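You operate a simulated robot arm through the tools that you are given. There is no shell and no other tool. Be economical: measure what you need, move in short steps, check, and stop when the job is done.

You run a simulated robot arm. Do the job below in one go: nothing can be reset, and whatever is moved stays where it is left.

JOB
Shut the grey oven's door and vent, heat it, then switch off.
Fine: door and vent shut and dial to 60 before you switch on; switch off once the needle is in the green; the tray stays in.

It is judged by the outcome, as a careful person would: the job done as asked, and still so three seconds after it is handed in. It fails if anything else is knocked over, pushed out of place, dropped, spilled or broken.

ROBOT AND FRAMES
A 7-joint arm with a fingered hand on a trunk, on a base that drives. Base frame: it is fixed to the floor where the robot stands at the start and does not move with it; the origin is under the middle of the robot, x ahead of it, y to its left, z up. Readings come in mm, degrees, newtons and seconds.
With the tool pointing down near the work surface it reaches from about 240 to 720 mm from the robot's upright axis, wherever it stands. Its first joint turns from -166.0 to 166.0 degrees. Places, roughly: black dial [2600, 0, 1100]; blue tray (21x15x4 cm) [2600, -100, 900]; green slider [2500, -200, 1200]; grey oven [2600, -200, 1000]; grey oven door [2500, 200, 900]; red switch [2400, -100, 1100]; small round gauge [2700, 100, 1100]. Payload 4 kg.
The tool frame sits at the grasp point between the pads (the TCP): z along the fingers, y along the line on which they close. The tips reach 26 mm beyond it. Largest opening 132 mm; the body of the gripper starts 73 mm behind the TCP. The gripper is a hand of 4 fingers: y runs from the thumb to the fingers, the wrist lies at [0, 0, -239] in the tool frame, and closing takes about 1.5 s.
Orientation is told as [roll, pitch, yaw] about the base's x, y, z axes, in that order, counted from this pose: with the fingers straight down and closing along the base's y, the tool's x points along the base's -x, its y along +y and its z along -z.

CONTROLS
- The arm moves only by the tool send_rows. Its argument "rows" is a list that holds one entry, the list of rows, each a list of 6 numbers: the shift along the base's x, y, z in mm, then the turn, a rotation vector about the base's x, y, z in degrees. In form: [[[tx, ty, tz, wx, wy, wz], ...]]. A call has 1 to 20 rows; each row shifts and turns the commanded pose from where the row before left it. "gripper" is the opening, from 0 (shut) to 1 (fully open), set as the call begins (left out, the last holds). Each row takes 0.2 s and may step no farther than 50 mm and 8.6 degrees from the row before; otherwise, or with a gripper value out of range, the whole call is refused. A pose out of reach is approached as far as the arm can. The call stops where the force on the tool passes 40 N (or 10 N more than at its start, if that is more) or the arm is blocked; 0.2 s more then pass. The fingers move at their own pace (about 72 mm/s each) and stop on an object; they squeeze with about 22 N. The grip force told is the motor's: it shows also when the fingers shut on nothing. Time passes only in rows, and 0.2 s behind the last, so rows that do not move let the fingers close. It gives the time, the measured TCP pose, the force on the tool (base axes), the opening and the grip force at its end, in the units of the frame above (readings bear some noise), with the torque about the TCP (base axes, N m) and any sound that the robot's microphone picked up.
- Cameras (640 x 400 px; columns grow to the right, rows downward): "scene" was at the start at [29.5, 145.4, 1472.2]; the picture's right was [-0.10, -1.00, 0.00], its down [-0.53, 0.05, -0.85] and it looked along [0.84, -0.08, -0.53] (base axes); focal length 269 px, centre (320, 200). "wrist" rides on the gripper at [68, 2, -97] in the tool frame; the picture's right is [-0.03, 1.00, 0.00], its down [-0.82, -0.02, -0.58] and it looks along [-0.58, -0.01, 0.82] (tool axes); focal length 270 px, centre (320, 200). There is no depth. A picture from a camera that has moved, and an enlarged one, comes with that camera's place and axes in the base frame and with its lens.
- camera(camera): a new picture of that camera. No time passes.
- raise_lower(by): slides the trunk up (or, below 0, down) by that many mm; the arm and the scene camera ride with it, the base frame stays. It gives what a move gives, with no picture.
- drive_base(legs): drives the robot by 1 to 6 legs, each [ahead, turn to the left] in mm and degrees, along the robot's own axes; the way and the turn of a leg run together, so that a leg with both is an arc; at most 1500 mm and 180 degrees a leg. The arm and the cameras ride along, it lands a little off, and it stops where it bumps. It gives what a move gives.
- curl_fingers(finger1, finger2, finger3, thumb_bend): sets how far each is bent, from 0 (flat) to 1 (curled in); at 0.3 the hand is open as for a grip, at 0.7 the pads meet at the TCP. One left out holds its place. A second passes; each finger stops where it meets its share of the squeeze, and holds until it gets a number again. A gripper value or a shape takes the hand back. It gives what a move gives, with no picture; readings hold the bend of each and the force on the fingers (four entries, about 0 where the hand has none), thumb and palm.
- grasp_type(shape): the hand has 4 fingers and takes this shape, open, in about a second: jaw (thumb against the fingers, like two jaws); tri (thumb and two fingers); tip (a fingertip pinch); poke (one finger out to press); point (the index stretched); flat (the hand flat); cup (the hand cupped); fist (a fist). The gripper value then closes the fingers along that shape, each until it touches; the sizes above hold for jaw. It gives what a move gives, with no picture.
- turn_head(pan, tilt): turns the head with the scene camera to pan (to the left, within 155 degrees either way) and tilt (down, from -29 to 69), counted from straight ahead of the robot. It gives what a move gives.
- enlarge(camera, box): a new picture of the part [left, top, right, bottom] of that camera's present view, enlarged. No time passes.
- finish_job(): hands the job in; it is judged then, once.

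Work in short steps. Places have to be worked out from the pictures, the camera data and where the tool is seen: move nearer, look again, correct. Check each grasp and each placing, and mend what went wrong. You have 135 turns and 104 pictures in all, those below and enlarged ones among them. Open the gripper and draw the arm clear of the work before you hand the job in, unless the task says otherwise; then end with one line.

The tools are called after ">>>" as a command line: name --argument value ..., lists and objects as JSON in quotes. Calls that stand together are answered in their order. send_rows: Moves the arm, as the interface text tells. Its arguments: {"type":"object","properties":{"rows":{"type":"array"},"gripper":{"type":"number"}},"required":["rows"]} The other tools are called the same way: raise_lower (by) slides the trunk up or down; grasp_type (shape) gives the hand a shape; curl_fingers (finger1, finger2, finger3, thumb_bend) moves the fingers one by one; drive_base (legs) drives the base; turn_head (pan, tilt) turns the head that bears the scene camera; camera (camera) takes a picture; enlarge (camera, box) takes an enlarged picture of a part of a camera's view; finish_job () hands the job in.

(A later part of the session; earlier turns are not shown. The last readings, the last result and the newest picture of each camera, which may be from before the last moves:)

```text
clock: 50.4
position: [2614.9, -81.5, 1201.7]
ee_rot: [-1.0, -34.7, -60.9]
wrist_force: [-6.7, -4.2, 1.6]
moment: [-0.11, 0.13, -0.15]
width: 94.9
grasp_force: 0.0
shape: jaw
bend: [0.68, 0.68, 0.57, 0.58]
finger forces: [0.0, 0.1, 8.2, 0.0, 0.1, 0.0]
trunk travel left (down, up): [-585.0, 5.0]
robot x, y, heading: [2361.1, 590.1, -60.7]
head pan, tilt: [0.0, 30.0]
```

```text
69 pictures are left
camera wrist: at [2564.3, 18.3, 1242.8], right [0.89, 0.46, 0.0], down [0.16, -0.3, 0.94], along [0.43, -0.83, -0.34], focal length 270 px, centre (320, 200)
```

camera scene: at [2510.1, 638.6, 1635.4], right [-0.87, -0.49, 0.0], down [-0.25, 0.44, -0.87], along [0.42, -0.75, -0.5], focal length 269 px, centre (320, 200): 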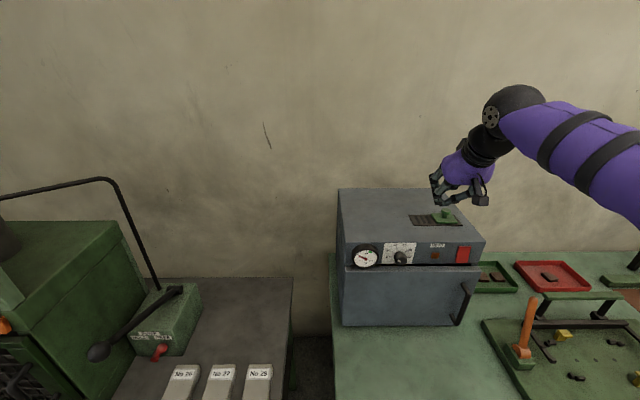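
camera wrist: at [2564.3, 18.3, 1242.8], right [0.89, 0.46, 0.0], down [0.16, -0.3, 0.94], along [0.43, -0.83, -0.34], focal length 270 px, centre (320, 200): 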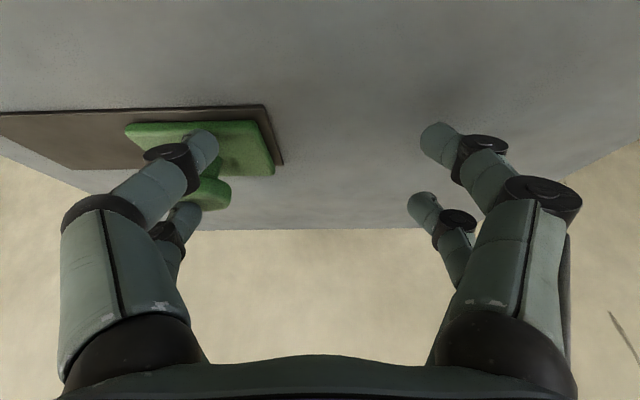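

The slider no longer moves relative to its slot, so it's at the stop. I'll shift the hand right off the knob, lift and check.

>>> send_rows --rows '[[[-5, -3, 0, 0, 0, 0], [-5, -3, 0, 0, 0, 0], [-5, -3, 5, 0, 0, 0], [0, 0, 20, 0, 0, 0], [-5, 9, 40, 0, 0, 0], [-5, 9, 40, 0, 0, 0]]]'

>>> camera --camera "wrist"

>>> enlarge --camera "scene" --box '[320, 180, 512, 300]'

```text
clock: 51.8
position: [2592.6, -68.6, 1308.6]
ee_rot: [-0.9, -34.8, -60.7]
wrist_force: [-0.6, 0.5, -0.2]
moment: [-0.02, -0.01, 0.0]
width: 92.2
grasp_force: 0.1
shape: jaw
bend: [0.68, 0.68, 0.67, 0.58]
finger forces: [0.0, 0.0, 0.1, 0.0, 0.0, 0.0]
trunk travel left (down, up): [-585.0, 5.0]
robot x, y, heading: [2360.9, 589.0, -60.7]
head pan, tilt: [0.0, 30.0]
```

```text
68 pictures are left
camera wrist: at [2540.2, 29.1, 1348.7], right [0.89, 0.46, 0.0], down [0.16, -0.3, 0.94], along [0.44, -0.83, -0.34], focal length 270 px, centre (320, 200)
```

wrist: 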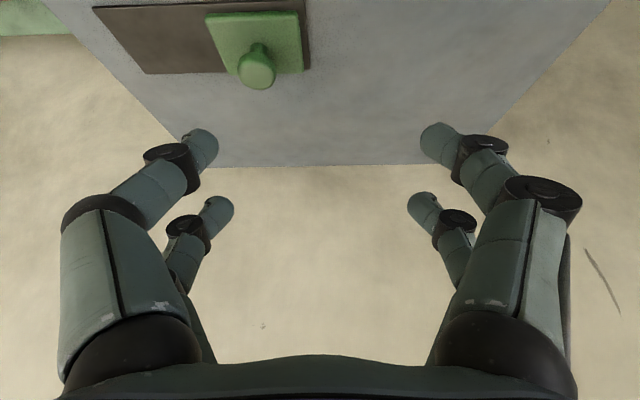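

```text
3.33 times, centred on (416, 240) of scene
camera zoom: at [2509.7, 639.6, 1635.5], right [-0.87, -0.49, 0.0], down [-0.24, 0.44, -0.87], along [0.42, -0.76, -0.5], focal length 896 px, centre (0, 67)
```

zoom: 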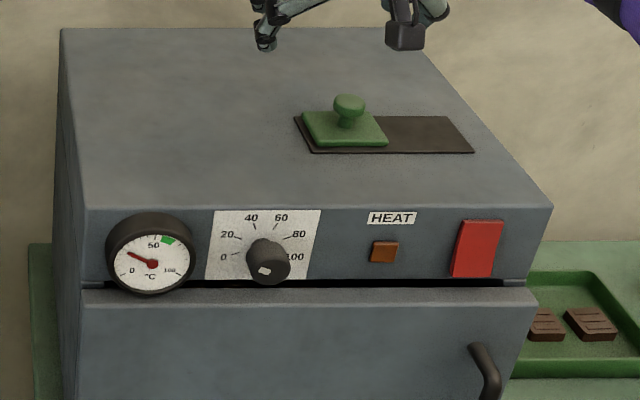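

The vent is shut. Now a close look at the dial and seam.

>>> enlarge --camera "scene" --box '[348, 236, 428, 286]'

>>> enlarge --camera "scene" --box '[420, 230, 500, 280]'

```text
8.00 times, centred on (388, 261) of scene
camera zoom: at [2509.7, 639.6, 1635.5], right [-0.87, -0.49, 0.0], down [-0.24, 0.44, -0.87], along [0.42, -0.76, -0.5], focal length 2152 px, centre (-224, -288)
```

zoom: 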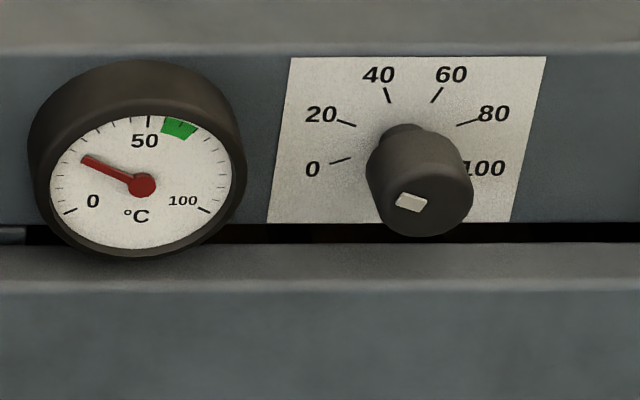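

```text
8.00 times, centred on (460, 255) of scene
camera zoom: at [2509.7, 639.6, 1635.5], right [-0.87, -0.49, 0.0], down [-0.24, 0.44, -0.87], along [0.42, -0.76, -0.5], focal length 2152 px, centre (-800, -240)
```

zoom: 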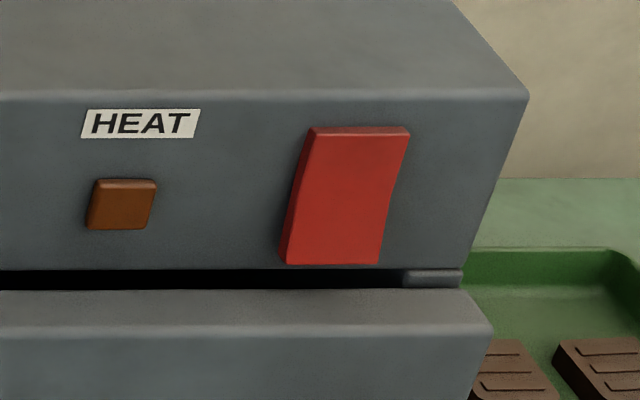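

Dial: pointer at 0, and 60 sits about 24° right of top (about 144° clockwise turn). The knob face triangulates to (2590,28,1109), about 36 mm in diameter. I'll retract the hand, back the base 130 mm, and take the tri shape.

>>> send_rows --rows '[[[-15, 26, 0, 0, 0, 0], [-20, 36, 0, 0, 0, 0], [-20, 36, 0, 0, 0, 0], [-20, 36, 0, 0, 0, 0]]]'

>>> drive_base --legs '[[-130, 0]]'

>>> grasp_type --shape "tri"

>>> send_rows --rows '[[[0, 0, -20, -7, -3.9, 0], [0, 0, -20, -7, -3.9, 0], [0, 0, -20, -7, -3.9, 0], [0, 0, -20, -7, -3.9, 0], [0, 0, -20, -7, -3.9, 0], [0, 0, -20, -7, -3.9, 0], [0, 0, -20, -6, -3.4, 0]]]'

>>> camera --camera "wrist"

>>> camera --camera "scene"

```text
clock: 52.8
position: [2516.9, 64.1, 1308.6]
ee_rot: [-0.9, -34.9, -61.0]
wrist_force: [-0.6, 0.4, -0.1]
moment: [-0.04, -0.03, -0.01]
width: 92.0
grasp_force: 0.0
shape: jaw
bend: [0.68, 0.68, 0.67, 0.58]
finger forces: [0.0, 0.1, 0.1, 0.1, 0.0, 0.0]
trunk travel left (down, up): [-585.0, 5.0]
robot x, y, heading: [2362.2, 588.6, -60.5]
head pan, tilt: [0.0, 30.0]
```

```text
clock: 54.0
position: [2450.9, 179.3, 1308.4]
ee_rot: [-0.9, -34.8, -60.8]
wrist_force: [-0.5, 0.3, 0.1]
moment: [0.01, -0.01, 0.01]
width: 92.3
grasp_force: 0.2
shape: jaw
bend: [0.68, 0.68, 0.67, 0.58]
finger forces: [0.0, 0.1, 0.0, 0.1, 0.1, 0.1]
trunk travel left (down, up): [-585.0, 5.0]
robot x, y, heading: [2293.5, 704.2, -60.4]
head pan, tilt: [0.0, 30.0]
```

```text
clock: 55.0
position: [2451.3, 178.5, 1308.9]
ee_rot: [-0.8, -34.7, -60.9]
wrist_force: [-0.7, -0.5, 0.0]
moment: [-0.03, 0.02, 0.01]
width: 131.7
grasp_force: 0.1
shape: tri
bend: [0.3, 0.3, 0.3, 0.3]
finger forces: [0.0, 0.0, 0.0, 0.0, 0.0, 0.0]
trunk travel left (down, up): [-585.0, 5.0]
robot x, y, heading: [2294.9, 700.1, -60.4]
head pan, tilt: [0.0, 30.0]
```

```text
clock: 56.5
position: [2453.0, 168.1, 1169.3]
ee_rot: [4.0, -89.8, -65.6]
wrist_force: [0.1, -0.6, 0.2]
moment: [-0.03, -0.02, 0.0]
width: 131.9
grasp_force: 0.0
shape: tri
bend: [0.3, 0.3, 0.3, 0.3]
finger forces: [0.0, 0.0, 0.0, 0.0, 0.1, 0.0]
out of reach, approached as far as the arm can: row 7
trunk travel left (down, up): [-585.0, 5.0]
robot x, y, heading: [2296.3, 705.2, -60.6]
head pan, tilt: [0.0, 30.0]
```

```text
64 pictures are left
camera wrist: at [2408.4, 255.0, 1101.6], right [0.88, 0.47, 0.03], down [-0.29, 0.5, 0.82], along [0.37, -0.73, 0.57], focal length 270 px, centre (320, 200)
```

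wrist: 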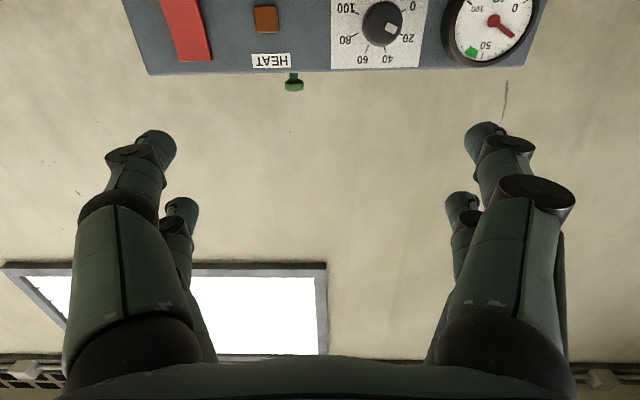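

```text
63 pictures are left
camera scene: at [2445.8, 753.4, 1635.4], right [-0.87, -0.49, 0.0], down [-0.25, 0.44, -0.87], along [0.42, -0.75, -0.5], focal length 269 px, centre (320, 200)
```

scene: 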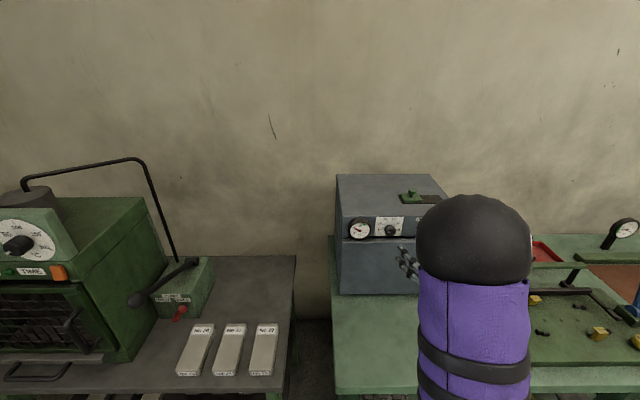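

Fingers point at the oven now. I'll enlarge the dial from this view to read the pointer.

>>> enlarge --camera "wrist" --box '[330, 0, 442, 70]'

```text
5.71 times, centred on (386, 35) of wrist
camera zoom: at [2408.4, 255.0, 1101.6], right [0.88, 0.47, 0.03], down [-0.29, 0.5, 0.82], along [0.37, -0.73, 0.57], focal length 1544 px, centre (-57, 1143)
```

zoom: 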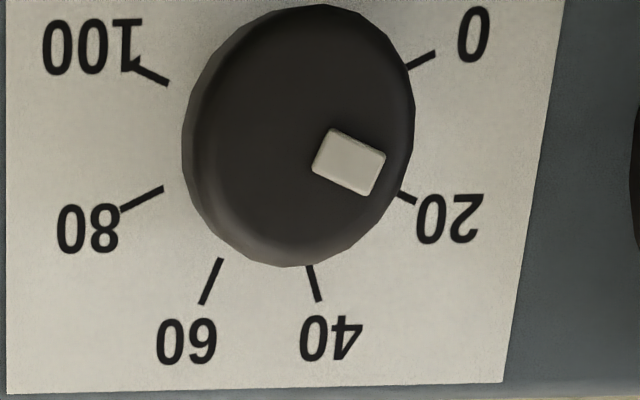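

The pointer is at 20, and the ticks are 45° per 20, so I need a 90° clockwise turn. I'll test the hand's roll range in free air while closing the tri shape.

>>> send_rows --rows '[[[0, 0, 0, 3.67, -6.54, 0], [0, 0, 0, 3.67, -6.54, 0], [0, 0, 0, 3.67, -6.54, 0], [0, 0, 0, 3.67, -6.54, 0], [0, 0, 0, 3.67, -6.54, 0], [0, 0, 0, 3.67, -6.54, 0]]]' --gripper 0.0

>>> camera --camera "wrist"

>>> send_rows --rows '[[[0, 0, 0, -3.67, 6.54, 0], [0, 0, 0, -3.67, 6.54, 0], [0, 0, 0, -3.67, 6.54, 0], [0, 0, 0, -3.67, 6.54, 0], [0, 0, 0, -3.67, 6.54, 0], [0, 0, 0, -3.67, 6.54, 0], [0, 0, 0, -3.67, 6.54, 0], [0, 0, 0, -3.67, 6.54, 0], [0, 0, 0, -3.67, 6.54, 0], [0, 0, 0, -3.67, 6.54, 0], [0, 0, 0, -3.67, 6.54, 0], [0, 0, 0, -3.67, 6.54, 0]]]'

>>> camera --camera "wrist"

```text
clock: 58.0
position: [2452.1, 168.5, 1169.5]
ee_rot: [88.7, -44.8, -150.5]
wrist_force: [0.0, -0.7, 0.2]
moment: [0.03, 0.02, -0.01]
width: 0.1
grasp_force: 22.1
shape: tri
bend: [0.62, 0.63, 0.63, 0.7]
finger forces: [0.0, 0.1, 0.0, 0.0, 0.0, 0.1]
trunk travel left (down, up): [-585.0, 5.0]
robot x, y, heading: [2295.0, 706.4, -60.8]
head pan, tilt: [0.0, 30.0]
```

```text
61 pictures are left
camera wrist: at [2448.8, 277.5, 1124.7], right [0.61, 0.32, 0.73], down [-0.79, 0.21, 0.57], along [0.03, -0.92, 0.38], focal length 270 px, centre (320, 200)
```

wrist: 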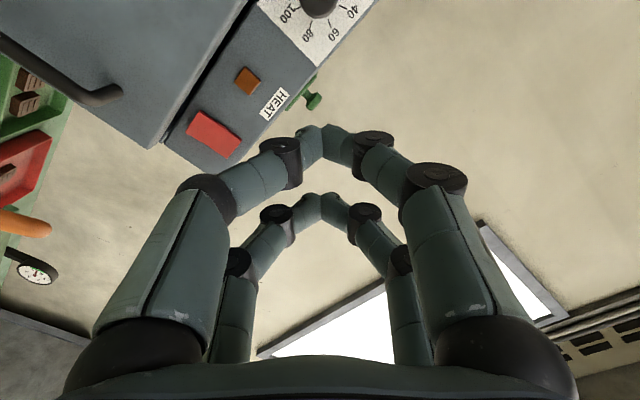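

```text
clock: 60.5
position: [2452.1, 168.4, 1169.6]
ee_rot: [-90.8, -44.9, 29.1]
wrist_force: [0.3, -0.2, 0.5]
moment: [0.02, -0.01, -0.01]
width: 0.0
grasp_force: 22.4
shape: tri
bend: [0.62, 0.63, 0.63, 0.7]
finger forces: [0.0, 0.1, 0.0, 0.0, 0.0, 0.0]
trunk travel left (down, up): [-585.0, 5.0]
robot x, y, heading: [2294.4, 703.8, -60.7]
head pan, tilt: [0.0, 30.0]
```

```text
60 pictures are left
camera wrist: at [2364.3, 230.1, 1119.8], right [0.64, 0.34, -0.69], down [0.22, 0.78, 0.59], along [0.74, -0.53, 0.43], focal length 270 px, centre (320, 200)
```

wrist: 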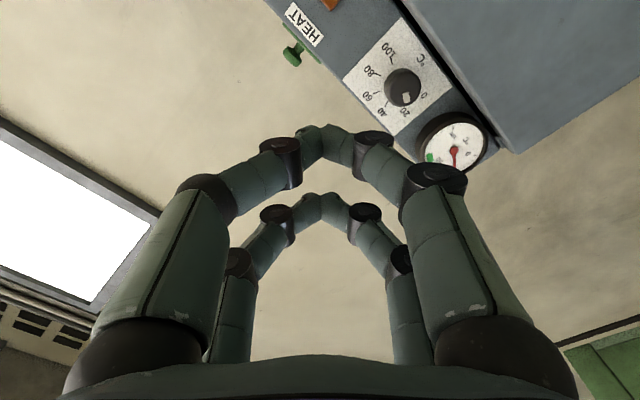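

Both ±45° rolls are reachable. I'll try the tip pinch shape, which suits a small round knob better.

>>> grasp_type --shape "tip"

>>> camera --camera "wrist"

```text
clock: 61.5
position: [2451.1, 167.9, 1169.7]
ee_rot: [-90.8, -45.1, 28.9]
wrist_force: [0.4, -1.0, -0.7]
moment: [-0.01, -0.03, 0.0]
width: 131.6
grasp_force: 0.0
shape: tip
bend: [0.3, 0.3, 0.3, 0.3]
finger forces: [0.0, 0.0, 0.1, 0.1, 0.0, 0.0]
trunk travel left (down, up): [-585.0, 5.0]
robot x, y, heading: [2297.2, 703.3, -60.8]
head pan, tilt: [0.0, 30.0]
```

```text
59 pictures are left
camera wrist: at [2364.5, 230.2, 1119.7], right [0.64, 0.34, -0.69], down [0.22, 0.78, 0.59], along [0.74, -0.53, 0.43], focal length 270 px, centre (320, 200)
```

wrist: 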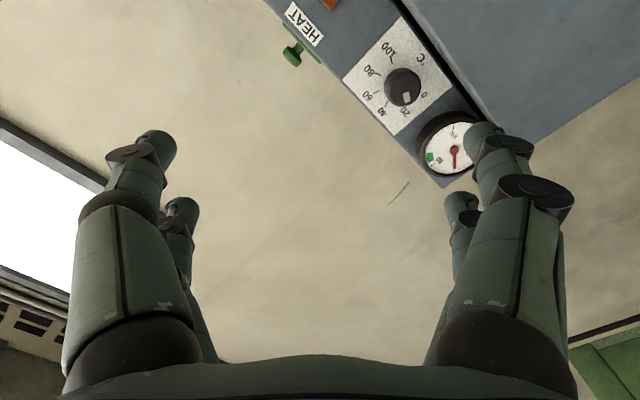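

The two cameras agree on the knob face at about (2591,28,1110). I'll half-open the hand and stop 90 mm short of it.

>>> send_rows --rows '[[[31.5, -17.7, -19.3, 0, 0, 0], [31.5, -17.7, -19.3, 0, 0, 0], [31.5, -17.7, -19.3, 0, 0, 0], [0, 0, 0, 0, 0, 0]]]' --gripper 0.55

>>> camera --camera "wrist"

```text
clock: 62.5
position: [2546.3, 114.9, 1112.8]
ee_rot: [-90.8, -45.1, 29.0]
wrist_force: [0.8, -1.0, -0.3]
moment: [0.01, 0.0, -0.03]
width: 72.8
grasp_force: 0.1
shape: tip
bend: [0.72, 0.72, 0.72, 0.7]
finger forces: [0.0, 0.1, 0.1, 0.0, 0.0, 0.0]
trunk travel left (down, up): [-585.0, 5.0]
robot x, y, heading: [2296.7, 701.3, -60.6]
head pan, tilt: [0.0, 30.0]
```

```text
58 pictures are left
camera wrist: at [2459.3, 176.3, 1063.4], right [0.64, 0.34, -0.69], down [0.22, 0.78, 0.59], along [0.74, -0.53, 0.43], focal length 270 px, centre (320, 200)
```

wrist: 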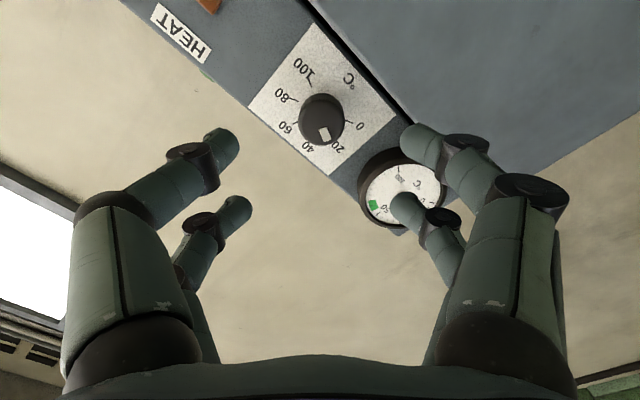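

The knob lines up as predicted. Advancing onto it.

>>> send_rows --rows '[[[14, -26, 0, 0, 0, 0], [14, -26, 0, 0, 0, 0], [7, -13, 0, 0, 0, 0], [7, -13, 0, 0, 0, 0]]]'

>>> camera --camera "wrist"

```text
clock: 63.4
position: [2582.8, 50.4, 1110.4]
ee_rot: [-90.1, -45.2, 28.6]
wrist_force: [-10.2, 34.1, 6.2]
moment: [1.4, 0.31, 0.69]
width: 71.5
grasp_force: 0.0
shape: tip
bend: [0.78, 0.72, 0.72, 0.7]
finger forces: [34.7, 0.0, 0.0, 0.0, 0.1, 0.0]
trunk travel left (down, up): [-585.0, 5.0]
robot x, y, heading: [2293.7, 703.5, -60.9]
head pan, tilt: [0.0, 30.0]
stopped in row 4: the force on the tool passed its limit at 47 N (the readings are from after the stop); the commanded pose is now the measured one
```

```text
57 pictures are left
camera wrist: at [2495.7, 113.1, 1061.4], right [0.64, 0.35, -0.69], down [0.22, 0.78, 0.59], along [0.74, -0.53, 0.42], focal length 270 px, centre (320, 200)
```

wrist: 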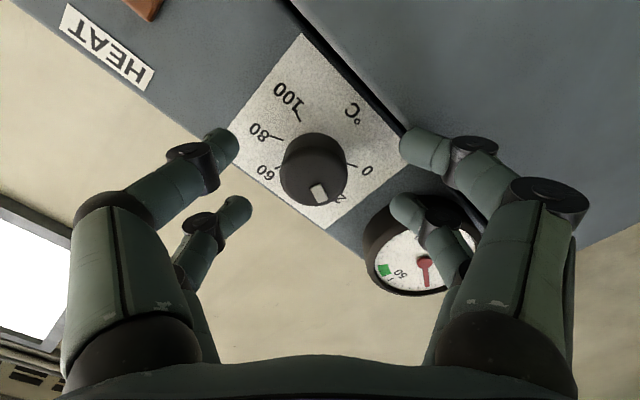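

One lower-left fingertip hit the slightly proud door top. I'll back off, narrow the opening to about 55 mm, and go in a few mm higher.

>>> send_rows --rows '[[[-10, 18, 0, 0, 0, 0], [-10, 18, 4, 0, 0, 0], [0, 0, 0, 0, 0, 0], [0, 0, 0, 0, 0, 0]]]' --gripper 0.4

>>> send_rows --rows '[[[10, -18, 0, 0, 0, 0], [8, -14.5, 0, 0, 0, 0], [4, -7.3, 0, 0, 0, 0], [3.5, -6.3, 0, 0, 0, 0]]]'

>>> camera --camera "wrist"

```text
clock: 64.4
position: [2563.5, 80.4, 1114.7]
ee_rot: [-90.1, -45.1, 28.7]
wrist_force: [0.3, 0.3, 0.7]
moment: [-0.01, 0.01, -0.04]
width: 53.3
grasp_force: 0.0
shape: tip
bend: [0.73, 0.73, 0.73, 0.7]
finger forces: [0.0, 0.0, 0.0, 0.0, 0.0, 0.0]
trunk travel left (down, up): [-585.0, 5.0]
robot x, y, heading: [2296.9, 703.4, -60.6]
head pan, tilt: [0.0, 30.0]
```

```text
clock: 65.4
position: [2587.3, 36.9, 1115.9]
ee_rot: [-90.3, -45.2, 28.6]
wrist_force: [-8.7, 18.6, 8.1]
moment: [0.94, 0.24, 0.39]
width: 52.4
grasp_force: 0.2
shape: tip
bend: [0.75, 0.73, 0.73, 0.7]
finger forces: [22.1, 0.1, 0.0, 0.1, 0.0, 0.0]
trunk travel left (down, up): [-585.0, 5.0]
robot x, y, heading: [2298.5, 703.2, -60.7]
head pan, tilt: [0.0, 30.0]
```

```text
56 pictures are left
camera wrist: at [2500.2, 99.7, 1066.1], right [0.64, 0.34, -0.69], down [0.22, 0.78, 0.59], along [0.74, -0.53, 0.42], focal length 270 px, centre (320, 200)
```

wrist: 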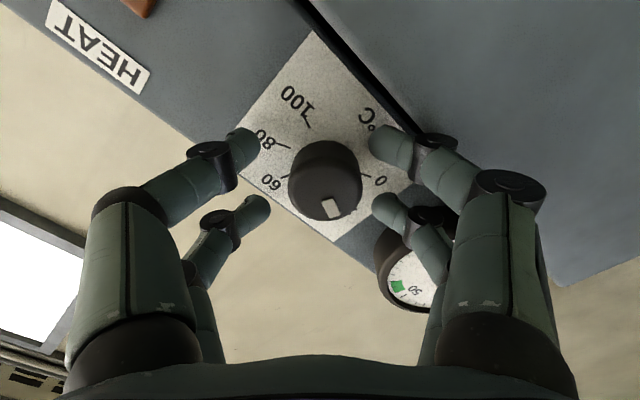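

The knob sits between the finger pairs with good overlap. Closing on it.

>>> send_rows --rows '[[[0, 0, 0, 0, 0, 0], [0, 0, 0, 0, 0, 0], [0, 0, 0, 0, 0, 0], [0, 0, 0, 0, 0, 0]]]' --gripper 0

>>> camera --camera "wrist"

```text
clock: 66.4
position: [2589.0, 34.8, 1117.3]
ee_rot: [-90.5, -45.1, 28.8]
wrist_force: [-2.8, 3.4, 12.1]
moment: [-0.22, -0.08, -0.1]
width: 9.6
grasp_force: 22.1
shape: tip
bend: [0.76, 0.72, 0.71, 0.71]
finger forces: [12.3, 24.6, 21.2, 0.1, 23.8, 0.1]
trunk travel left (down, up): [-585.0, 5.0]
robot x, y, heading: [2296.0, 705.2, -60.5]
head pan, tilt: [0.0, 30.0]
```

```text
55 pictures are left
camera wrist: at [2501.8, 97.3, 1066.5], right [0.64, 0.34, -0.69], down [0.22, 0.78, 0.59], along [0.74, -0.53, 0.42], focal length 270 px, centre (320, 200)
```

wrist: 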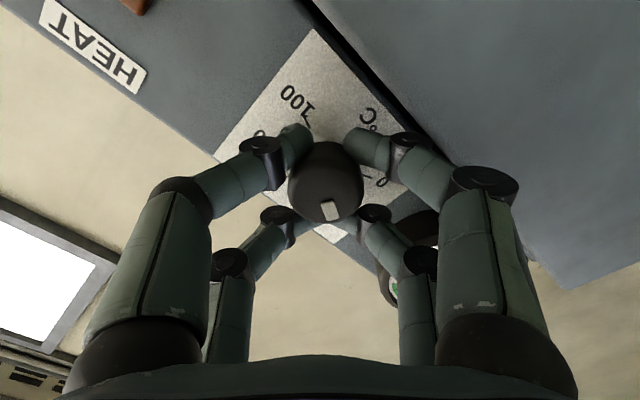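

All four digits touch the knob in a stable cage. Turning clockwise 45°, orbiting about the knob axis.

>>> send_rows --rows '[[[-0.8, -0.45, 0, 3.67, -6.54, 0], [-0.8, -0.45, 0, 3.67, -6.54, 0], [-0.8, -0.45, 0, 3.67, -6.54, 0], [-0.8, -0.45, 0, 3.67, -6.54, 0], [-0.8, -0.45, 0, 3.67, -6.54, 0], [-0.8, -0.45, -0.3, 3.67, -6.54, 0]]]'

>>> camera --camera "wrist"

```text
clock: 67.8
position: [2585.4, 32.8, 1115.1]
ee_rot: [35.9, -89.7, -97.2]
wrist_force: [4.5, -1.1, 20.4]
moment: [-0.24, -0.21, 0.04]
width: 8.5
grasp_force: 21.5
shape: tip
bend: [0.75, 0.71, 0.7, 0.71]
finger forces: [14.8, 31.4, 23.0, 0.0, 19.6, 0.1]
trunk travel left (down, up): [-585.0, 5.0]
robot x, y, heading: [2294.3, 704.4, -60.6]
head pan, tilt: [0.0, 30.0]
```

```text
54 pictures are left
camera wrist: at [2540.1, 119.4, 1047.8], right [0.88, 0.48, 0.03], down [-0.3, 0.49, 0.82], along [0.38, -0.73, 0.57], focal length 270 px, centre (320, 200)
```

wrist: 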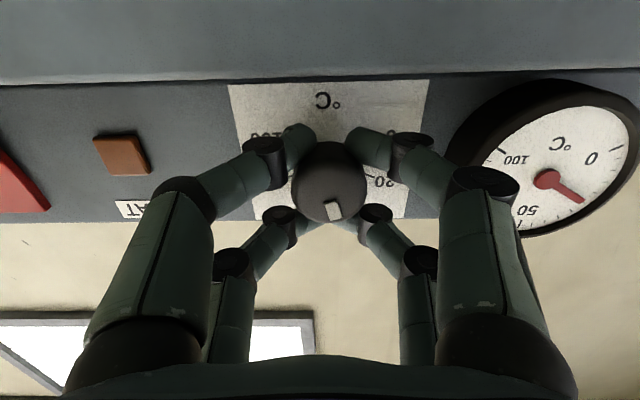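

The pointer turned with the hand, to about 40. Continuing the second 45°.

>>> send_rows --rows '[[[-0.5, -0.3, 0, 3.67, -6.54, 0], [-0.5, -0.3, 0, 3.67, -6.54, 0], [-0.5, -0.3, 0, 3.67, -6.54, 0], [-0.5, -0.3, -0.3, 3.67, -6.54, 0], [-0.5, -0.3, -0.3, 3.67, -6.54, 0], [-0.5, -0.3, -0.3, 3.67, -6.54, 0]]]'

>>> enlarge --camera "wrist" --box '[200, 60, 440, 260]'

```text
clock: 69.2
position: [2581.9, 31.7, 1111.4]
ee_rot: [88.5, -44.8, -149.5]
wrist_force: [7.0, 8.3, 3.6]
moment: [-0.07, -0.06, 0.21]
width: 7.7
grasp_force: 22.2
shape: tip
bend: [0.75, 0.71, 0.7, 0.71]
finger forces: [19.3, 0.0, 0.0, 0.0, 20.9, 0.0]
trunk travel left (down, up): [-585.0, 5.0]
robot x, y, heading: [2298.5, 706.9, -60.8]
head pan, tilt: [0.0, 30.0]
```

```text
2.00 times, centred on (320, 160) of wrist
camera zoom: at [2578.6, 141.1, 1066.2], right [0.6, 0.32, 0.73], down [-0.8, 0.2, 0.57], along [0.04, -0.92, 0.38], focal length 541 px, centre (320, 280)
```

zoom: 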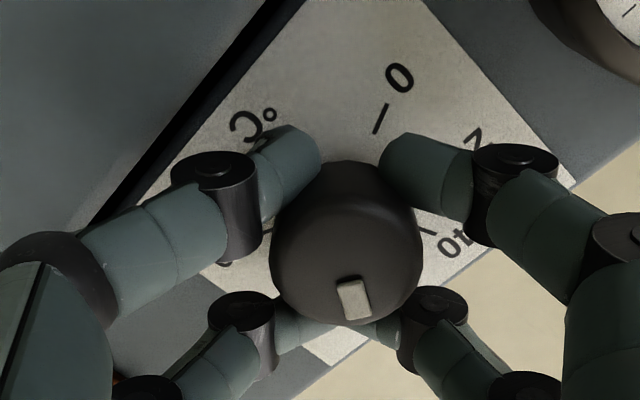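

The pointer should be close to 60. I'll open a little, back straight out, and read the dial.

>>> send_rows --rows '[[[0, 0, 0, 0, 0, 0], [0, 0, 0, 0, 0, 0], [-5, 9, 0, 0, 0, 0], [-10, 18, 0, 0, 0, 0], [-20, 36, 0, 0, 0, 0], [-20, 36, 0, 0, 0, 0]]]' --gripper 0.38

>>> camera --camera "wrist"

```text
clock: 70.6
position: [2526.6, 130.2, 1110.9]
ee_rot: [88.8, -44.9, -149.8]
wrist_force: [0.4, 0.2, -0.1]
moment: [0.0, -0.01, -0.01]
width: 50.1
grasp_force: 0.1
shape: tip
bend: [0.74, 0.74, 0.74, 0.7]
finger forces: [0.0, 0.0, 0.0, 0.0, 0.0, 0.0]
trunk travel left (down, up): [-585.0, 5.0]
robot x, y, heading: [2296.1, 706.4, -60.6]
head pan, tilt: [0.0, 30.0]
```

```text
52 pictures are left
camera wrist: at [2522.7, 239.1, 1066.9], right [0.61, 0.33, 0.73], down [-0.79, 0.21, 0.57], along [0.04, -0.92, 0.38], focal length 270 px, centre (320, 200)
```

wrist: 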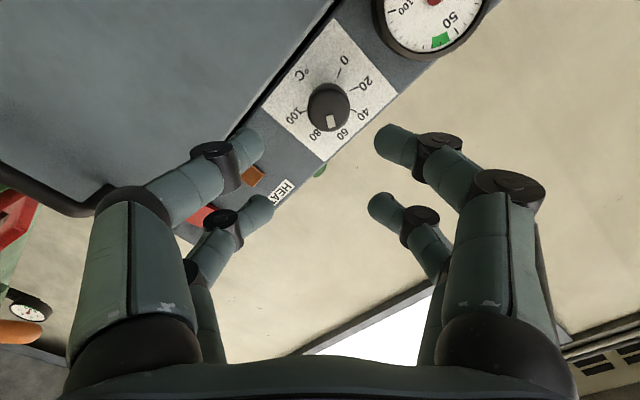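

>>> enlarge --camera "wrist" --box '[264, 30, 424, 160]'

```text
3.08 times, centred on (344, 95) of wrist
camera zoom: at [2522.7, 239.1, 1066.9], right [0.61, 0.33, 0.73], down [-0.79, 0.21, 0.57], along [0.04, -0.92, 0.38], focal length 832 px, centre (246, 523)
```

zoom: 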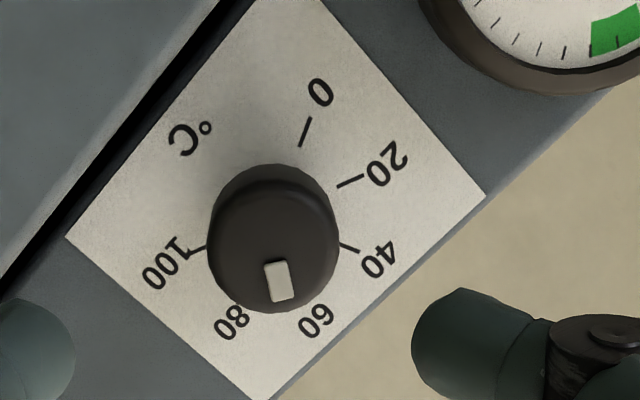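

The pointer reads about 66, a slight overshoot. I'll go back in, grip, and turn back about 14°.

>>> send_rows --rows '[[[20, -36, 0, 0, 0, 0], [20, -36, 0, 0, 0, 0], [10, -18, 0, 0, 0, 0], [5.3, -8.5, 0.5, 0, 0, 0]]]'

>>> send_rows --rows '[[[0, 0, 0, 0, 0, 0], [0, 0, 0, 0, 0, 0], [0, 0, 0, 0, 0, 0], [0, 0, 0, 0, 0, 0]]]' --gripper 0

>>> enlarge --camera "wrist" --box '[200, 60, 440, 260]'

```text
clock: 71.6
position: [2582.5, 29.4, 1114.2]
ee_rot: [88.8, -44.8, -149.9]
wrist_force: [-0.8, -0.1, 3.2]
moment: [0.03, 0.05, -0.04]
width: 48.8
grasp_force: 0.1
shape: tip
bend: [0.74, 0.74, 0.74, 0.7]
finger forces: [0.0, 0.0, 0.0, 0.0, 2.6, 0.0]
trunk travel left (down, up): [-585.0, 5.0]
robot x, y, heading: [2298.3, 703.9, -60.6]
head pan, tilt: [0.0, 30.0]
```

```text
clock: 72.6
position: [2585.7, 31.3, 1111.8]
ee_rot: [88.9, -44.9, -149.7]
wrist_force: [10.2, 0.7, 4.1]
moment: [-0.09, -0.07, 0.17]
width: 11.7
grasp_force: 21.9
shape: tip
bend: [0.73, 0.6, 0.6, 0.73]
finger forces: [21.0, 0.1, 0.0, 0.0, 9.5, 0.1]
trunk travel left (down, up): [-585.0, 5.0]
robot x, y, heading: [2297.8, 704.9, -60.6]
head pan, tilt: [0.0, 30.0]
```

```text
2.00 times, centred on (320, 160) of wrist
camera zoom: at [2580.8, 140.6, 1068.0], right [0.6, 0.33, 0.73], down [-0.8, 0.2, 0.57], along [0.04, -0.92, 0.39], focal length 541 px, centre (320, 280)
```

zoom: 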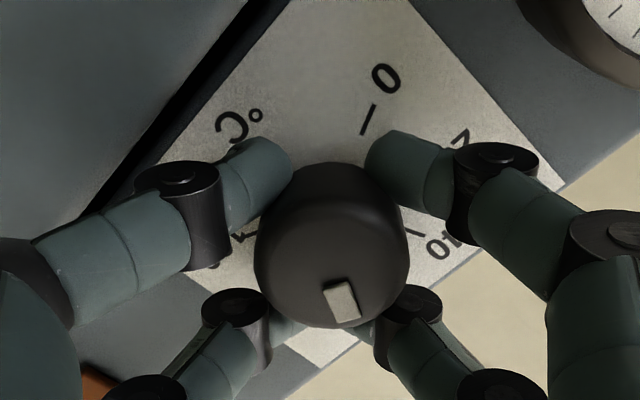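

Closing already shifted the pointer back to about 62. I'll turn back 7° more, allowing for a few degrees of twist on release, then release and check.

>>> send_rows --rows '[[[0, 0, 0, -1.7, 3.05, 0], [0, 0, 0, -1.7, 3.05, 0], [0, 0, 0, 0, 0, 0]]]'

>>> enlarge --camera "wrist" --box '[200, 60, 440, 260]'

>>> send_rows --rows '[[[0, 0, 0, 0, 0, 0], [0, 0, 0, 0, 0, 0], [-5, 9, 0, 0, 0, 0], [-10, 18, 0, 0, 0, 0], [-20, 36, 0, 0, 0, 0], [-20, 36, 0, 0, 0, 0]]]' --gripper 0.38

>>> enlarge --camera "wrist" --box '[264, 30, 424, 160]'

```text
clock: 73.4
position: [2585.1, 31.3, 1112.7]
ee_rot: [88.6, -52.0, -149.7]
wrist_force: [16.8, 5.8, 6.2]
moment: [-0.13, -0.14, 0.35]
width: 10.9
grasp_force: 22.4
shape: tip
bend: [0.73, 0.6, 0.6, 0.73]
finger forces: [24.0, 0.1, 0.0, 0.1, 8.5, 0.1]
trunk travel left (down, up): [-585.0, 5.0]
robot x, y, heading: [2296.3, 704.4, -60.4]
head pan, tilt: [0.0, 30.0]
```

```text
2.00 times, centred on (320, 160) of wrist
camera zoom: at [2575.1, 137.6, 1062.3], right [0.68, 0.37, 0.64], down [-0.73, 0.24, 0.64], along [0.08, -0.9, 0.43], focal length 541 px, centre (320, 280)
```

zoom: 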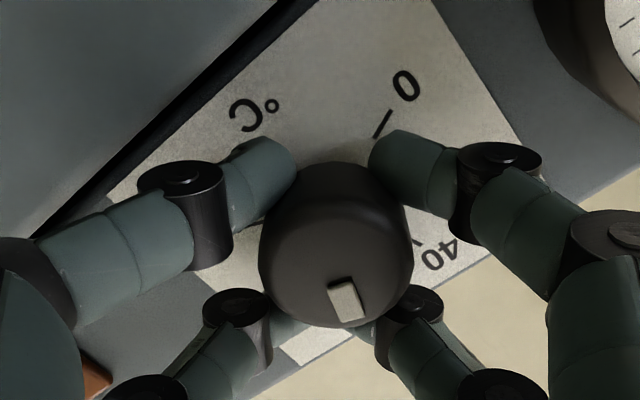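

```text
clock: 74.8
position: [2524.1, 127.0, 1112.7]
ee_rot: [88.5, -51.8, -149.8]
wrist_force: [0.4, 0.7, 0.1]
moment: [0.02, 0.0, -0.03]
width: 49.8
grasp_force: 0.1
shape: tip
bend: [0.73, 0.74, 0.74, 0.7]
finger forces: [0.0, 0.0, 0.1, 0.0, 0.1, 0.1]
trunk travel left (down, up): [-585.0, 5.0]
robot x, y, heading: [2298.1, 705.2, -60.7]
head pan, tilt: [0.0, 30.0]
```

```text
3.08 times, centred on (344, 95) of wrist
camera zoom: at [2515.7, 233.9, 1061.6], right [0.68, 0.36, 0.64], down [-0.73, 0.24, 0.64], along [0.08, -0.9, 0.43], focal length 832 px, centre (246, 523)
```

zoom: 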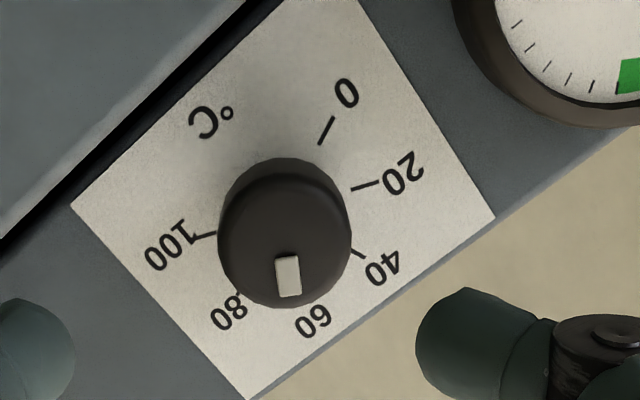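

Releasing twisted it back to about 65. I'll regrip with the hand rolled nearly level, where contact was better balanced.

>>> send_rows --rows '[[[0, 0, 0, -3.42, 6.1, 0], [0, 0, 0, -3.42, 6.1, 0], [0, 0, 0, -3.42, 6.1, 0], [0, 0, 0, -3.42, 6.1, 0], [20, -30, 1, 0, 0, 0], [20, -34, 1, 0, 0, 0], [14, -20, 0, 0, 0, 0], [7.3, -10, 0, 0, 0, 0]]]' --gripper 0.45

>>> camera --camera "wrist"

```text
clock: 76.6
position: [2588.1, 35.1, 1115.1]
ee_rot: [85.9, -79.7, -147.0]
wrist_force: [0.0, -0.2, 0.5]
moment: [-0.03, -0.01, -0.01]
width: 59.0
grasp_force: 0.2
shape: tip
bend: [0.73, 0.73, 0.73, 0.7]
finger forces: [0.0, 0.0, 0.1, 0.0, 0.0, 0.0]
trunk travel left (down, up): [-585.0, 5.0]
robot x, y, heading: [2300.0, 706.8, -60.9]
head pan, tilt: [0.0, 30.0]
```

```text
47 pictures are left
camera wrist: at [2553.4, 127.1, 1050.2], right [0.86, 0.47, 0.2], down [-0.42, 0.42, 0.81], along [0.29, -0.78, 0.56], focal length 270 px, centre (320, 200)
```

wrist: 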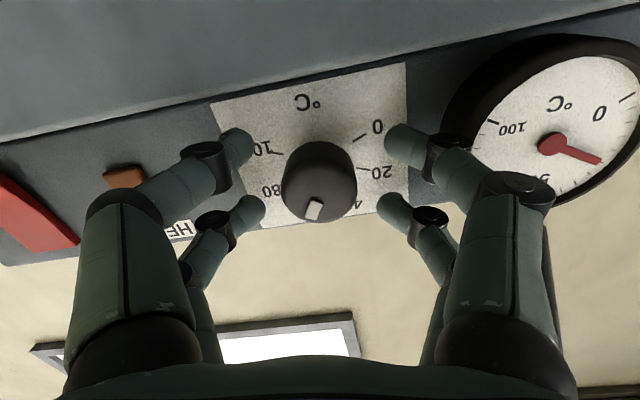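

Well centred. Closing and turning back about 13°.

>>> send_rows --rows '[[[0, 0, 0, 0, 0, 0], [0, 0, 0, 0, 0, 0], [0, 0, 0, 0, 0, 0], [0, 0, 0, 0, 0, 0]]]' --gripper 0

>>> enlarge --camera "wrist" --box '[200, 60, 440, 260]'

```text
clock: 77.6
position: [2588.4, 34.0, 1115.8]
ee_rot: [86.0, -79.7, -147.5]
wrist_force: [1.6, -4.1, 1.5]
moment: [0.01, -0.01, -0.04]
width: 9.6
grasp_force: 22.5
shape: tip
bend: [0.73, 0.71, 0.7, 0.7]
finger forces: [18.9, 0.0, 0.0, 0.1, 16.8, 0.0]
trunk travel left (down, up): [-585.0, 5.0]
robot x, y, heading: [2299.1, 704.7, -60.5]
head pan, tilt: [0.0, 30.0]
```

```text
2.00 times, centred on (320, 160) of wrist
camera zoom: at [2552.8, 126.4, 1050.4], right [0.86, 0.47, 0.2], down [-0.42, 0.42, 0.81], along [0.29, -0.78, 0.56], focal length 541 px, centre (320, 280)
```

zoom: 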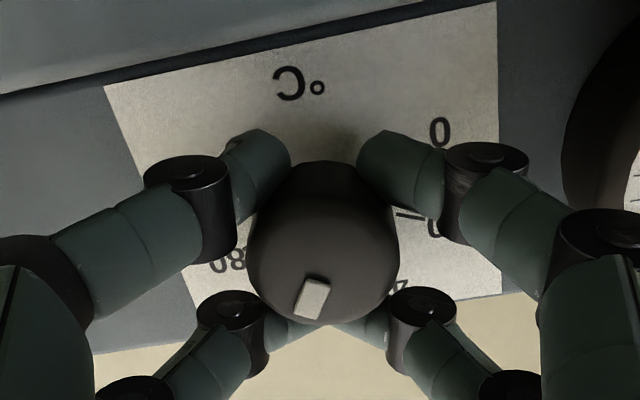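

Only the near pair grips. I'll ease the hand down 4 mm to seat the far pair too, then turn back in two steps.

>>> send_rows --rows '[[[0, 0, -2, 0, 0, 0], [0, 0, -2, 0, 0, 0], [0, 0, -1, -1.6, 2.85, 0], [0, 0, 0, -1.6, 2.85, 0], [0, 0, 0, -1.6, 2.85, 0], [0, 0, 0, -1.6, 2.85, 0]]]'

>>> enlarge --camera "wrist" --box '[200, 60, 440, 260]'

```text
clock: 79.0
position: [2588.2, 35.5, 1114.2]
ee_rot: [-91.7, -87.0, 30.2]
wrist_force: [1.5, -10.9, 28.3]
moment: [-0.41, -0.26, -0.08]
width: 8.7
grasp_force: 22.4
shape: tip
bend: [0.73, 0.71, 0.7, 0.7]
finger forces: [15.4, 29.9, 31.5, 0.0, 17.7, 0.0]
trunk travel left (down, up): [-585.0, 5.0]
robot x, y, heading: [2294.8, 705.5, -60.8]
head pan, tilt: [0.0, 30.0]
```

```text
2.00 times, centred on (320, 160) of wrist
camera zoom: at [2540.4, 119.1, 1046.9], right [0.88, 0.48, -0.03], down [-0.26, 0.52, 0.82], along [0.4, -0.71, 0.58], focal length 541 px, centre (320, 280)
```

zoom: 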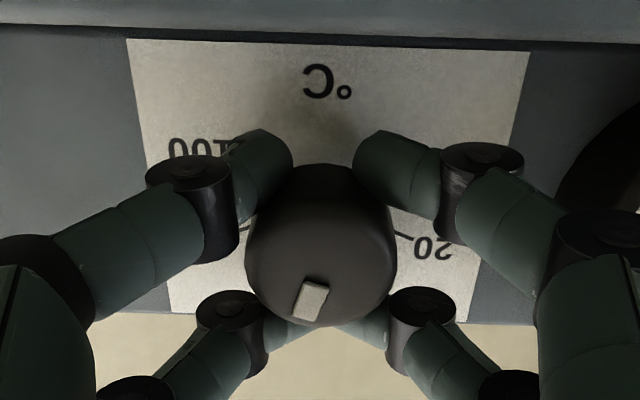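

All four digits hold; the pointer reads about 57. I'll turn forward about 6° to 60 and then open slowly.

>>> send_rows --rows '[[[0, 0, 0, 1.5, -2.6, 0], [0, 0, 0, 1.5, -2.6, 0], [0, 0, 2, 0, 0, 0], [0, 0, 0, 0, 0, 0]]]'

>>> send_rows --rows '[[[0, 0, 0, 0, 0, 0], [0, 0, 0, 0, 0, 0], [-5, 9, 0, 0, 0, 0], [-10, 18, 0, 0, 0, 0], [-20, 36, 0, 0, 0, 0], [-10, 18, 0, 0, 0, 0]]]' --gripper 0.45

>>> enlarge --camera "wrist" --box '[240, 50, 400, 180]'

```text
clock: 80.0
position: [2588.1, 35.5, 1114.1]
ee_rot: [86.8, -86.9, -148.1]
wrist_force: [1.4, -11.5, 26.8]
moment: [-0.44, -0.25, -0.06]
width: 8.6
grasp_force: 22.3
shape: tip
bend: [0.73, 0.71, 0.7, 0.7]
finger forces: [16.3, 29.7, 32.1, 0.0, 17.6, 0.0]
trunk travel left (down, up): [-585.0, 5.0]
robot x, y, heading: [2294.7, 705.1, -60.6]
head pan, tilt: [0.0, 30.0]
```

```text
clock: 81.4
position: [2545.3, 117.2, 1111.3]
ee_rot: [77.5, -86.7, -138.7]
wrist_force: [0.5, -0.3, 0.6]
moment: [0.05, 0.02, -0.02]
width: 59.0
grasp_force: 0.1
shape: tip
bend: [0.73, 0.73, 0.73, 0.7]
finger forces: [0.0, 0.0, 0.0, 0.0, 0.1, 0.0]
trunk travel left (down, up): [-585.0, 5.0]
robot x, y, heading: [2296.7, 706.0, -60.8]
head pan, tilt: [0.0, 30.0]
```

```text
3.08 times, centred on (320, 115) of wrist
camera zoom: at [2503.0, 206.3, 1044.1], right [0.87, 0.48, 0.08], down [-0.33, 0.47, 0.82], along [0.36, -0.74, 0.57], focal length 832 px, centre (320, 462)
```

zoom: 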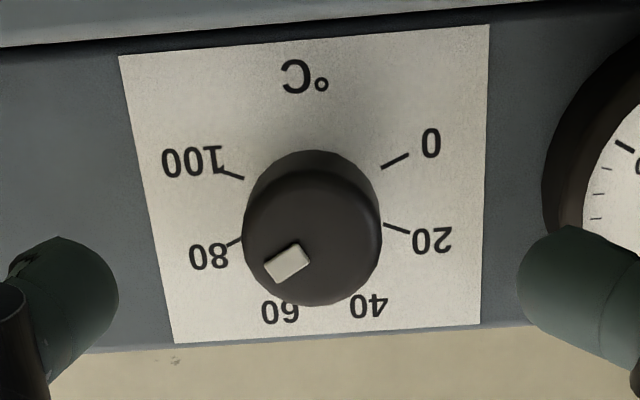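

Release twisted the dial to about 78, because the pads gripped off-diameter. I'll regrip with only the near pair, centred on the knob's diameter: hand about 20 mm higher and rolled +20°.

>>> send_rows --rows '[[[-3, -2, 9, 3.67, -6.54, 0], [-3, -2, 9, 3.67, -6.54, 0], [10, -20, 0, 0, 0, 0], [10, -20, 0, 0, 0, 0], [10, -20, 0, 0, 0, 0], [10.7, -21.5, 0, 0, 0, 0]]]'

>>> camera --camera "wrist"

```text
clock: 82.8
position: [2577.8, 30.4, 1128.6]
ee_rot: [87.2, -71.9, -148.5]
wrist_force: [-0.1, -0.1, 0.6]
moment: [0.0, 0.0, -0.01]
width: 58.6
grasp_force: 0.1
shape: tip
bend: [0.73, 0.73, 0.73, 0.7]
finger forces: [0.1, 0.0, 0.1, 0.1, 0.1, 0.0]
trunk travel left (down, up): [-585.0, 5.0]
robot x, y, heading: [2297.1, 707.8, -60.4]
head pan, tilt: [0.0, 30.0]
```

```text
43 pictures are left
camera wrist: at [2550.8, 127.0, 1066.3], right [0.83, 0.45, 0.33], down [-0.51, 0.36, 0.78], along [0.23, -0.82, 0.53], focal length 270 px, centre (320, 200)
```

wrist: 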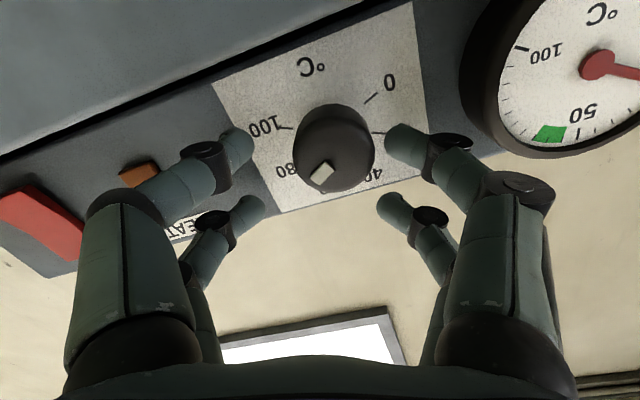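

The near pair is at the knob's height; I'll shift the hand 6 mm to centre, then close.

>>> send_rows --rows '[[[5, 2.7, 2, 0, 0, 0]]]'

>>> send_rows --rows '[[[0, 0, 0, 0, 0, 0], [0, 0, 0, 0, 0, 0], [0, 0, 0, 0, 0, 0], [0, 0, 0, 0, 0, 0]]]' --gripper 0

>>> enlarge --camera "wrist" --box '[200, 40, 440, 240]'

```text
clock: 83.2
position: [2583.2, 32.2, 1130.8]
ee_rot: [87.1, -71.9, -148.5]
wrist_force: [-0.1, 0.6, 0.2]
moment: [0.0, 0.02, -0.01]
width: 58.9
grasp_force: 0.1
shape: tip
bend: [0.73, 0.73, 0.73, 0.7]
finger forces: [0.0, 0.0, 0.0, 0.1, 0.0, 0.1]
trunk travel left (down, up): [-585.0, 5.0]
robot x, y, heading: [2290.5, 706.8, -60.8]
head pan, tilt: [0.0, 30.0]
```

```text
clock: 84.2
position: [2581.8, 33.4, 1131.7]
ee_rot: [87.1, -71.9, -148.5]
wrist_force: [2.3, -5.0, -1.5]
moment: [-0.11, -0.01, -0.04]
width: 14.0
grasp_force: 22.0
shape: tip
bend: [0.73, 0.61, 0.61, 0.7]
finger forces: [19.4, 0.0, 0.1, 0.1, 20.4, 0.0]
trunk travel left (down, up): [-585.0, 5.0]
robot x, y, heading: [2296.0, 706.9, -60.6]
head pan, tilt: [0.0, 30.0]
```

```text
2.00 times, centred on (320, 140) of wrist
camera zoom: at [2555.5, 129.7, 1068.5], right [0.83, 0.45, 0.33], down [-0.51, 0.36, 0.78], along [0.23, -0.82, 0.53], focal length 541 px, centre (320, 320)
```

zoom: 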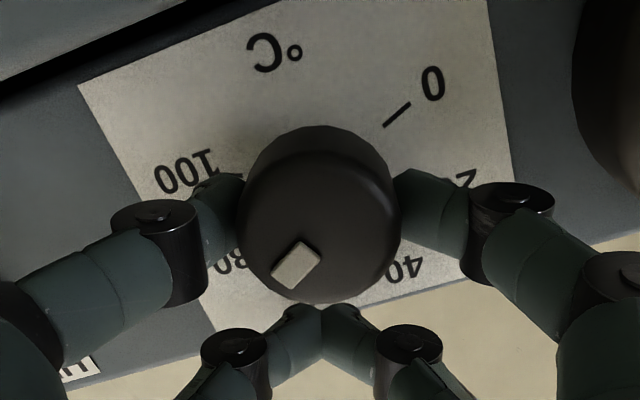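

Now a balanced two-point grip on the diameter; the pointer reads about 76. Turning back 35° while orbiting the axis.

>>> send_rows --rows '[[[2.1, 1.2, 0.5, -3.47, 6.19, 0], [2.1, 1.2, 0.3, -3.47, 6.19, 0], [2.1, 1.2, 0, -3.47, 6.19, 0], [2.1, 1.2, -0.3, -3.47, 6.19, 0], [2.1, 1.2, -0.5, -3.47, 6.19, 0], [0, 0, 0, 0, 0, 0]]]'

>>> enlarge --camera "wrist" --box '[200, 40, 440, 240]'

```text
clock: 85.6
position: [2592.2, 40.0, 1130.5]
ee_rot: [-88.4, -72.4, 26.9]
wrist_force: [1.0, -3.4, -0.8]
moment: [-0.02, -0.03, -0.03]
width: 13.6
grasp_force: 22.1
shape: tip
bend: [0.73, 0.61, 0.61, 0.7]
finger forces: [20.0, 0.1, 0.0, 0.0, 20.6, 0.1]
trunk travel left (down, up): [-585.0, 5.0]
robot x, y, heading: [2299.9, 711.1, -60.5]
head pan, tilt: [0.0, 30.0]
```

```text
2.00 times, centred on (320, 140) of wrist
camera zoom: at [2530.2, 115.4, 1066.9], right [0.84, 0.46, -0.28], down [-0.07, 0.61, 0.79], along [0.53, -0.65, 0.55], focal length 541 px, centre (320, 320)
```

zoom: 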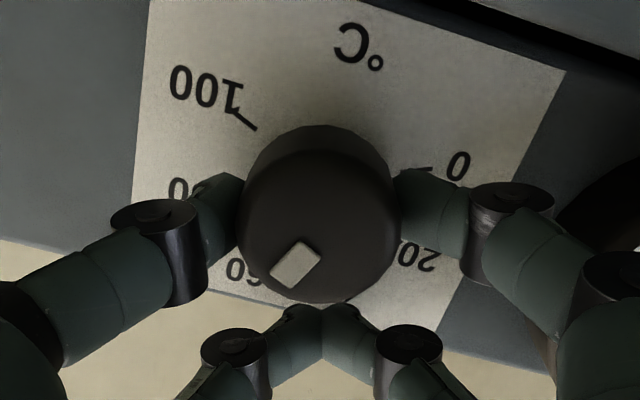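

Pointer angle matches 60 exactly (90° short of the 100 tick). Releasing and backing straight out.

>>> send_rows --rows '[[[0, 0, 0, 0, 0, 0], [0, 0, 0, 0, 0, 0], [0, 0, 0, 0, 0, 0], [-5, 9, 0, 0, 0, 0], [-10, 18, 0, 0, 0, 0], [-20, 36, 0, 0, 0, 0]]]' --gripper 0.45

>>> enlarge --camera "wrist" --box '[240, 40, 400, 170]'

```text
clock: 87.0
position: [2557.9, 102.4, 1130.1]
ee_rot: [-88.4, -72.6, 26.9]
wrist_force: [0.4, -0.7, -0.3]
moment: [0.01, -0.02, 0.0]
width: 59.0
grasp_force: 0.0
shape: tip
bend: [0.73, 0.73, 0.73, 0.7]
finger forces: [0.0, 0.0, 0.0, 0.0, 0.0, 0.0]
trunk travel left (down, up): [-585.0, 5.0]
robot x, y, heading: [2297.7, 704.7, -60.9]
head pan, tilt: [0.0, 30.0]
```

```text
3.08 times, centred on (320, 105) of wrist
camera zoom: at [2495.7, 178.6, 1065.8], right [0.84, 0.46, -0.28], down [-0.07, 0.61, 0.79], along [0.53, -0.65, 0.55], focal length 832 px, centre (320, 492)
```

zoom: 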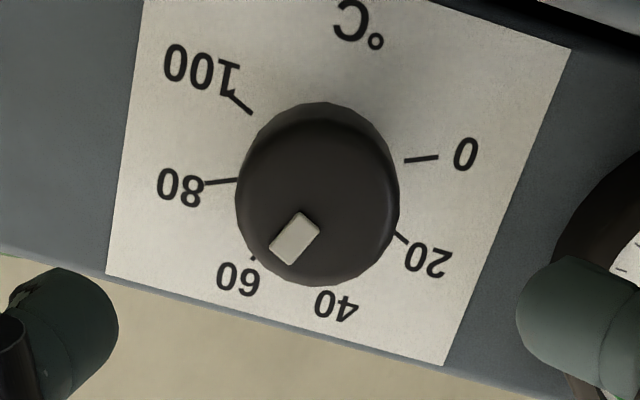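

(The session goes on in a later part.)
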